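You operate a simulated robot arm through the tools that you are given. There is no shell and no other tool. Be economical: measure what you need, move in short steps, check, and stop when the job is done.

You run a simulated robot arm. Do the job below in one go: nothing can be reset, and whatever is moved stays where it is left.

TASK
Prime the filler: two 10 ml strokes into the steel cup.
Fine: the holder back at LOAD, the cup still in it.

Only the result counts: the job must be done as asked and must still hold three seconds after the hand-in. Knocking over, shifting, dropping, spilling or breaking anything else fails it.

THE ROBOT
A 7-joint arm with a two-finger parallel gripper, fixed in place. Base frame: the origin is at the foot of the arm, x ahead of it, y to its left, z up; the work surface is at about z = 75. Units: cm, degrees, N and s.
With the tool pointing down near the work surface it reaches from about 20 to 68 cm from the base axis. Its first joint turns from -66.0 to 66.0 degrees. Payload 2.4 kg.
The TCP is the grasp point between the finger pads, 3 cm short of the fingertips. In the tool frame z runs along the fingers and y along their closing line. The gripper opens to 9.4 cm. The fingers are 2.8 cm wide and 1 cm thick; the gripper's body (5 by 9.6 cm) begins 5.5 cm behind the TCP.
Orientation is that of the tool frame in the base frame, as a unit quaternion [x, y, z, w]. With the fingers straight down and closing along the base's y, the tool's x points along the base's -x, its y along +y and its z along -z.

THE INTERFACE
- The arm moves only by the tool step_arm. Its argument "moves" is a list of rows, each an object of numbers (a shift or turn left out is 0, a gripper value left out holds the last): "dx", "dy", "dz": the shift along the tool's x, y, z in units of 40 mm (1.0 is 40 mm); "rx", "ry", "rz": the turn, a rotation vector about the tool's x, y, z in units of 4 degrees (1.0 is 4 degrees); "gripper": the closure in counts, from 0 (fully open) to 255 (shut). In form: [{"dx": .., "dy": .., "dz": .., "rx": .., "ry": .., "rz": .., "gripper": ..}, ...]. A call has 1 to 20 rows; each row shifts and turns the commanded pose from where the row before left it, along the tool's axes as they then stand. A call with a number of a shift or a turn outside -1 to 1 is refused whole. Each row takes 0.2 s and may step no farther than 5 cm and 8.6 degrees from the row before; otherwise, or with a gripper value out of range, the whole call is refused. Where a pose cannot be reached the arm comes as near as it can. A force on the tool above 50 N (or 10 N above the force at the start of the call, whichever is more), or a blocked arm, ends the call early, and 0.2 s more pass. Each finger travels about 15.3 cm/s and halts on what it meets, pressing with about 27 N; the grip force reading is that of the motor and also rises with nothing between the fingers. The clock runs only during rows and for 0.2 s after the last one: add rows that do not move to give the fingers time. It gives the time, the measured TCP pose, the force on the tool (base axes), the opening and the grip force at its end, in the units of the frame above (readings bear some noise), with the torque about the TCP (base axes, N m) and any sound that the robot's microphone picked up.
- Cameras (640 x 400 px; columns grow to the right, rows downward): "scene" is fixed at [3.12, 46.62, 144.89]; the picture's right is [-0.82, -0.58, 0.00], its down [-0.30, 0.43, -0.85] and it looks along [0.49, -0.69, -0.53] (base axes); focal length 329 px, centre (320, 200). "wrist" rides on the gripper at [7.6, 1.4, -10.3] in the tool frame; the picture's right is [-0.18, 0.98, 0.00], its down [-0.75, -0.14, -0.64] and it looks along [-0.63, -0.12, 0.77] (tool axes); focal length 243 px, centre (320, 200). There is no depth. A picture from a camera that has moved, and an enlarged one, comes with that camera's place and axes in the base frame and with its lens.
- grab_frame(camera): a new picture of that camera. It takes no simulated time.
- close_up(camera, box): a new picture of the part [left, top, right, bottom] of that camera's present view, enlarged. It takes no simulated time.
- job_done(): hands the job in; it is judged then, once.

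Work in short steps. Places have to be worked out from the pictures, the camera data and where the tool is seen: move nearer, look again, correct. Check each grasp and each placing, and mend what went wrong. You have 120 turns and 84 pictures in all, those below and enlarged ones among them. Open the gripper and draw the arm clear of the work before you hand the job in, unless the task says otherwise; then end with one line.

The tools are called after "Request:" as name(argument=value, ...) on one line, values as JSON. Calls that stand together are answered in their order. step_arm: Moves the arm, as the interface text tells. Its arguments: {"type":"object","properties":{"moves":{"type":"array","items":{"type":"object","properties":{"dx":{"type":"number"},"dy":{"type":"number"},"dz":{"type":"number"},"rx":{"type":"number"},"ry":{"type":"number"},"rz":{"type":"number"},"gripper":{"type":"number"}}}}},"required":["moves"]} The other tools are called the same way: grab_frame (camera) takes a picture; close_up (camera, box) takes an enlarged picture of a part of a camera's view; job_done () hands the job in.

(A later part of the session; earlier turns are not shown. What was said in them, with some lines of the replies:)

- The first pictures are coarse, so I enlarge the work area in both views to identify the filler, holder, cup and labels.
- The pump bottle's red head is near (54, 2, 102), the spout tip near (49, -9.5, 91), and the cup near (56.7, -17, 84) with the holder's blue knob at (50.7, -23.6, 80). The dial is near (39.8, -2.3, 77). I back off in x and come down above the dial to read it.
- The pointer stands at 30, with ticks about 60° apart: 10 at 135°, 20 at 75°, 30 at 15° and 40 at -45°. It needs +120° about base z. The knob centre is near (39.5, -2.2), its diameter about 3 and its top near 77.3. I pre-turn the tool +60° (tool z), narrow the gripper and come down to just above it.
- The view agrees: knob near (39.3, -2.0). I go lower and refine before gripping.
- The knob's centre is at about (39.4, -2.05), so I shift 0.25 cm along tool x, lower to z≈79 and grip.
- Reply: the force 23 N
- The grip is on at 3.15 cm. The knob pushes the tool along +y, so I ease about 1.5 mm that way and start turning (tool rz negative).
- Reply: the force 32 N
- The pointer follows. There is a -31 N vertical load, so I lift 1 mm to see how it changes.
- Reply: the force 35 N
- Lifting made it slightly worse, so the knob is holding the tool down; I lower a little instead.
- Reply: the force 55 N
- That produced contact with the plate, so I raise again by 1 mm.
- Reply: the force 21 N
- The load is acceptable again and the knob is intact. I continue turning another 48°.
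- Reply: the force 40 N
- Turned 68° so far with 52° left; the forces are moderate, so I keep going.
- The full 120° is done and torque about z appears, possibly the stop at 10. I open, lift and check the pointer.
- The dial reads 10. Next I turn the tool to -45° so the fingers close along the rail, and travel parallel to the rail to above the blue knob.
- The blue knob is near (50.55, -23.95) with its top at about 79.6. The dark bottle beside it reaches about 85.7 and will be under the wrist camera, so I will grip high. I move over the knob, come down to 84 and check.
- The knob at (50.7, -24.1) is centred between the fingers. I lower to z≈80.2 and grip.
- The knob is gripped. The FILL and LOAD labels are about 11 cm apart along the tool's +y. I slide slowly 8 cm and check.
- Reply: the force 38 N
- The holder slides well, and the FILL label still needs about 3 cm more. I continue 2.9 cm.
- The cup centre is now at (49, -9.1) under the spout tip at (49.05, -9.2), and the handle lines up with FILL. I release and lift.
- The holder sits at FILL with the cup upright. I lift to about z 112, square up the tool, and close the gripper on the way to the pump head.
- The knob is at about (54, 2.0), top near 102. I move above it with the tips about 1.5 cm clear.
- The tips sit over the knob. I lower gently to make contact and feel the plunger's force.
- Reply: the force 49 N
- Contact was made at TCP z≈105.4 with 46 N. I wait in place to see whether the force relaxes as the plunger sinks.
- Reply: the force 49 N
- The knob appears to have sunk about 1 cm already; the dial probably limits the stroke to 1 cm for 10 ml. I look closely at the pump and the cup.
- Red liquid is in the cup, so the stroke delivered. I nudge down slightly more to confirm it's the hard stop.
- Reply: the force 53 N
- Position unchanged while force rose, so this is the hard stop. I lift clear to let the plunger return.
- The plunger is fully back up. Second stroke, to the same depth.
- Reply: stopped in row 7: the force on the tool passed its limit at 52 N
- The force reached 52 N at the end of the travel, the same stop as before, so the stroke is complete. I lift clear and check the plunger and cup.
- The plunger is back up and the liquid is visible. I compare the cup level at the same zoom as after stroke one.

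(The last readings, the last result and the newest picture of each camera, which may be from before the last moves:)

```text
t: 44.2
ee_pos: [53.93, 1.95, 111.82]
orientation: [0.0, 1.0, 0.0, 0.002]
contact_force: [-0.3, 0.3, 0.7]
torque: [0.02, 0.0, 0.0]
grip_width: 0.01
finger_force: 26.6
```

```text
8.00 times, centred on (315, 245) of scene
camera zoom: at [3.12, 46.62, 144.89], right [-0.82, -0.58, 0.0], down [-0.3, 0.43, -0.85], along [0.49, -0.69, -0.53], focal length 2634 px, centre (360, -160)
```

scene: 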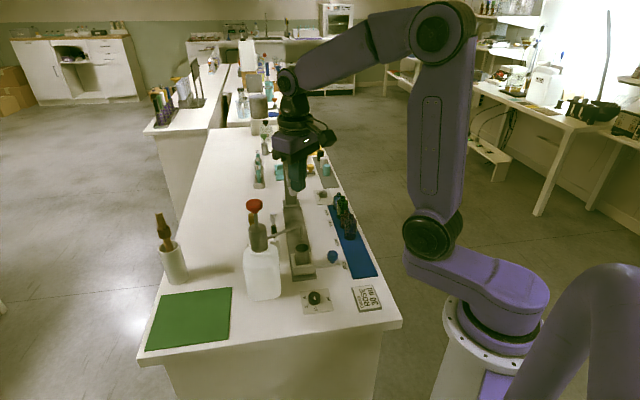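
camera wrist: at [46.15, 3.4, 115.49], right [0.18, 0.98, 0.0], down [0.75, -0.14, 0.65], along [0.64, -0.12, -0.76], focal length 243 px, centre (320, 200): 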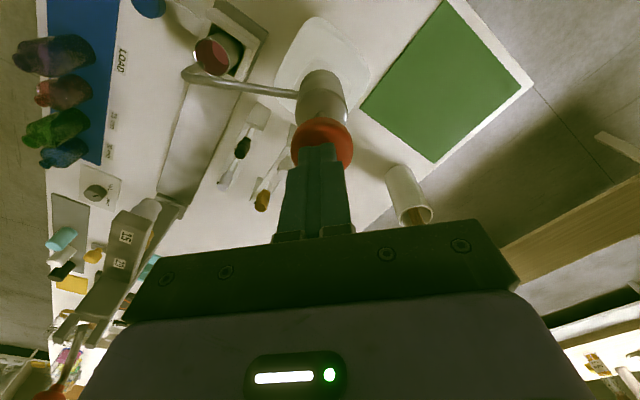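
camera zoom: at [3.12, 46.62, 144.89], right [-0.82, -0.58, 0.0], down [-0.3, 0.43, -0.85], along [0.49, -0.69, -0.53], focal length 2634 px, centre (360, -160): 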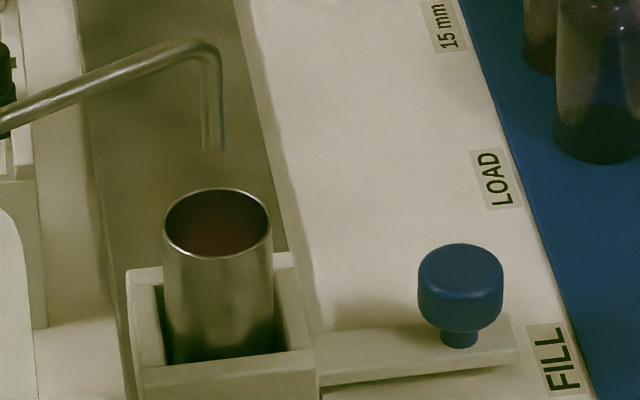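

The level rose between strokes, as expected. Now I go back to above the blue knob at FILL, turned -45° and opened to 6 cm.

Request:
step_arm(moves=[{"dx": 0.93}, {"dx": 0.93}, {"dx": 0.92}, {"dy": -0.92, "gripper": 92}, {"dy": -0.92}, {"dy": -0.92}, {"dy": -0.92}, {"dy": -0.92}, {}])

Request:
step_arm(moves=[{"rz": -1}, {"rz": -1}, {"rz": -1}, {"rz": -1}, {"rz": -1}, {"rz": -1}, {"rz": -1}, {"rz": -1}, {"rz": -1}, {"rz": -1}, {"rz": -1}, {"rz": -0.25}, {"dz": 1}, {"dz": 1}, {"dz": 1}, {"dz": 1}, {"dz": 1}, {"dz": 1}, {"dz": 0.8}, {}])

Request:
grab_frame(camera="wrist")

```text
t: 46.2
ee_pos: [42.85, -16.43, 111.58]
orientation: [0.0, 1.0, -0.001, 0.003]
contact_force: [-1.2, -0.5, -0.3]
torque: [0.02, 0.03, 0.0]
grip_width: 6.0
finger_force: 0.1
```

```text
t: 50.4
ee_pos: [43.09, -16.43, 84.5]
orientation: [-0.383, 0.924, -0.001, 0.003]
contact_force: [0.0, 0.8, -0.7]
torque: [-0.01, -0.01, -0.01]
grip_width: 6.02
finger_force: 0.1
```

```text
39 pictures are left
camera wrist: at [36.54, -20.82, 94.63], right [-0.56, 0.83, 0.0], down [0.63, 0.43, 0.65], along [0.53, 0.36, -0.76], focal length 243 px, centre (320, 200)
```

wrist: 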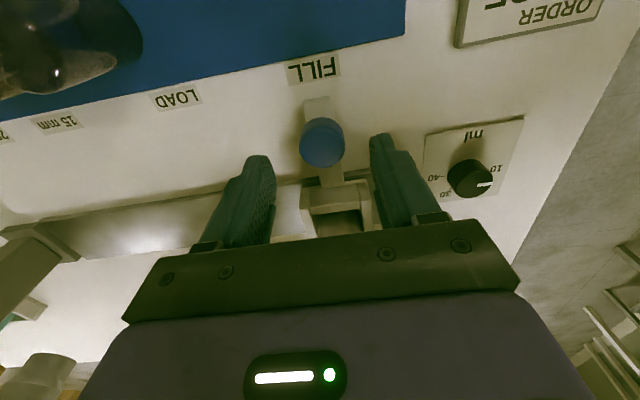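

The knob is centred between the fingers. I lower 4.1 cm and grip.

Request:
step_arm(moves=[{"dz": 0.55}, {"dz": 0.48}, {}, {"gripper": 220}, {}, {}, {}])

Request:
grab_frame(camera="wrist")

```text
t: 52.0
ee_pos: [42.99, -16.56, 80.35]
orientation: [-0.383, 0.924, 0.0, 0.002]
contact_force: [0.1, 0.7, -9.0]
torque: [0.04, -0.08, 0.0]
grip_width: 3.12
finger_force: 45.0
```

```text
38 pictures are left
camera wrist: at [36.54, -20.84, 90.45], right [-0.56, 0.83, 0.0], down [0.63, 0.43, 0.64], along [0.53, 0.36, -0.76], focal length 243 px, centre (320, 200)
```

wrist: 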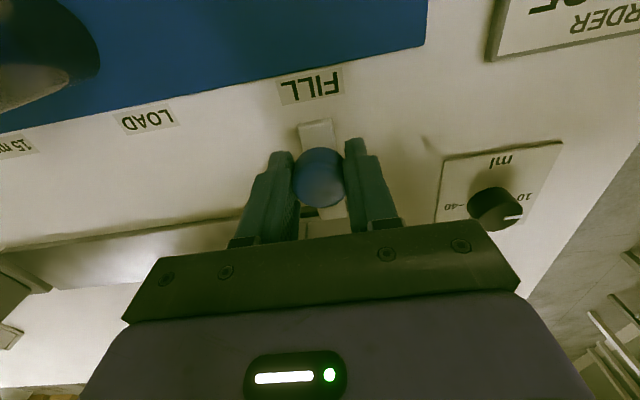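

The knob is gripped. I slide slowly back along -y by about 10 cm, then check before the last bit.

Request:
step_arm(moves=[{"dy": -0.04}, {"dy": -0.08}, {"dy": -0.12}, {"dy": -0.16}, {"dy": -0.18}, {"dy": -0.18}, {"dy": -0.18}, {"dy": -0.18}, {"dy": -0.18}, {"dy": -0.18}, {"dy": -0.18}, {"dy": -0.18}, {"dy": -0.18}, {"dy": -0.16}, {"dy": -0.12}, {"dy": -0.08}, {"dy": -0.04}, {}])

Request:
grab_frame(camera="wrist")

Request:
close_up(camera="scene", box=[240, 190, 360, 290])

```text
t: 55.8
ee_pos: [49.95, -23.29, 80.43]
orientation: [-0.383, 0.924, -0.001, 0.002]
contact_force: [-0.6, 0.5, -14.1]
torque: [-0.12, 0.19, 0.12]
grip_width: 3.11
finger_force: 44.8
```

```text
37 pictures are left
camera wrist: at [43.33, -27.64, 90.47], right [-0.56, 0.83, 0.0], down [0.63, 0.43, 0.65], along [0.53, 0.36, -0.76], focal length 243 px, centre (320, 200)
```

wrist: 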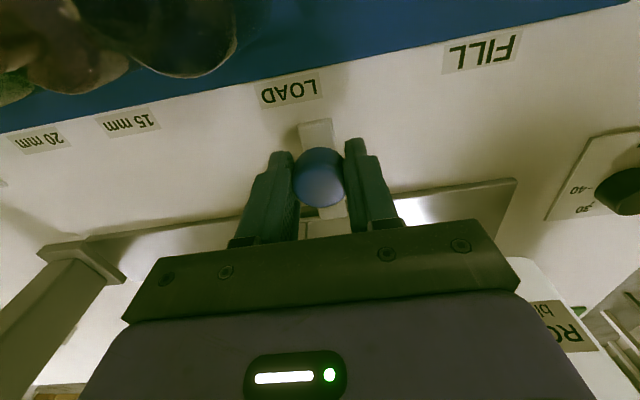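

```text
4.00 times, centred on (300, 240) of scene
camera zoom: at [3.14, 46.61, 144.89], right [-0.82, -0.58, 0.0], down [-0.3, 0.43, -0.85], along [0.49, -0.69, -0.53], focal length 1317 px, centre (400, 40)
```

zoom: 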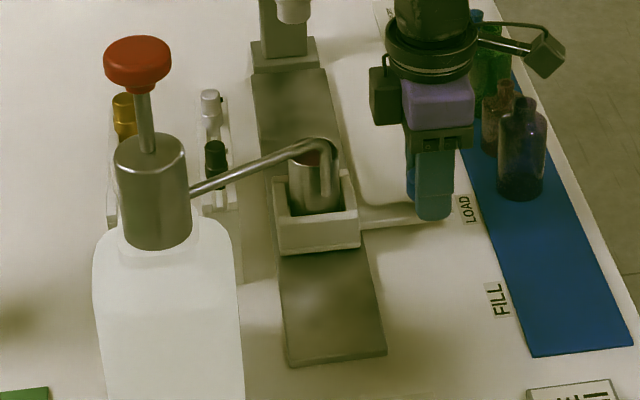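

About 0.9 cm remains to the original LOAD place, so I finish that slowly.

Request:
step_arm(moves=[{"dy": -0.03}, {"dy": -0.06}, {"dy": -0.07}, {"dy": -0.05}, {"dy": -0.02}, {}])

Request:
grab_frame(camera="wrist")

```text
t: 57.2
ee_pos: [50.48, -23.94, 80.39]
orientation: [-0.382, 0.924, -0.001, 0.002]
contact_force: [1.8, 0.2, -13.2]
torque: [0.04, 0.08, -0.11]
grip_width: 3.11
finger_force: 44.9
```

```text
35 pictures are left
camera wrist: at [43.95, -28.27, 90.47], right [-0.57, 0.82, 0.0], down [0.63, 0.43, 0.65], along [0.53, 0.36, -0.76], focal length 243 px, centre (320, 200)
```

wrist: 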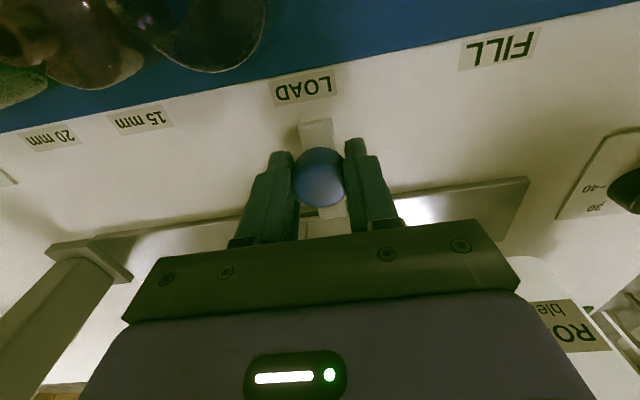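

The view matches the original LOAD picture (label at 304, 87 against 305, 88). I release and lift clear.

Request:
step_arm(moves=[{"gripper": 92}, {}, {}, {"dz": -0.9}, {"dz": -1}, {"dz": -1}, {"dz": -1}, {"dz": -1}, {"dz": -1}, {"gripper": 0}, {}])

Request:
close_up(camera="scene", box=[220, 180, 400, 320])

Request:
grab_frame(camera="wrist")

```text
t: 59.6
ee_pos: [50.27, -23.92, 104.01]
orientation: [-0.382, 0.924, -0.001, 0.002]
contact_force: [0.4, 0.1, 0.2]
torque: [-0.02, -0.02, 0.0]
grip_width: 9.39
finger_force: 0.1
```

```text
2.86 times, centred on (310, 250) of scene
camera zoom: at [3.12, 46.62, 144.89], right [-0.82, -0.58, 0.0], down [-0.3, 0.43, -0.85], along [0.49, -0.69, -0.53], focal length 941 px, centre (349, 57)
```

zoom: 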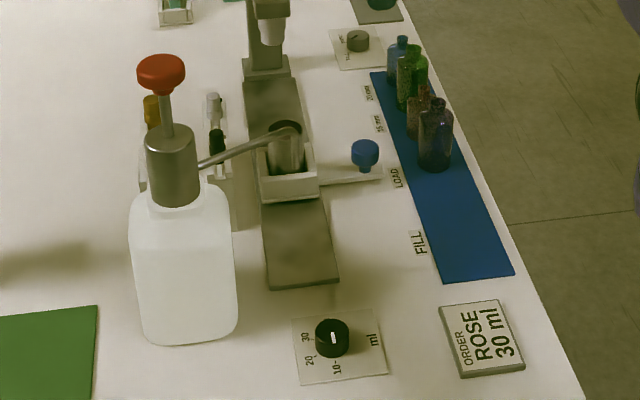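

```text
33 pictures are left
camera wrist: at [43.81, -28.29, 114.14], right [-0.56, 0.83, 0.0], down [0.63, 0.43, 0.65], along [0.53, 0.36, -0.76], focal length 243 px, centre (320, 200)
```

wrist: 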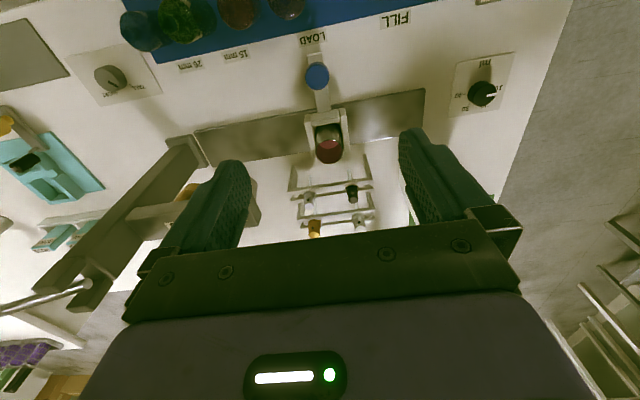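

The holder is at LOAD with the cup upright and liquid in it, everything else is in place, and the arm is clear and open. I hand the job in.

Request:
job_done()

```text
The job is handed in.
```

I set the dial to 10 ml and pumped two full strokes into the steel cup. The holder is back at LOAD with the cup upright in it. I saw no spills or shifted items, and the job is handed in.
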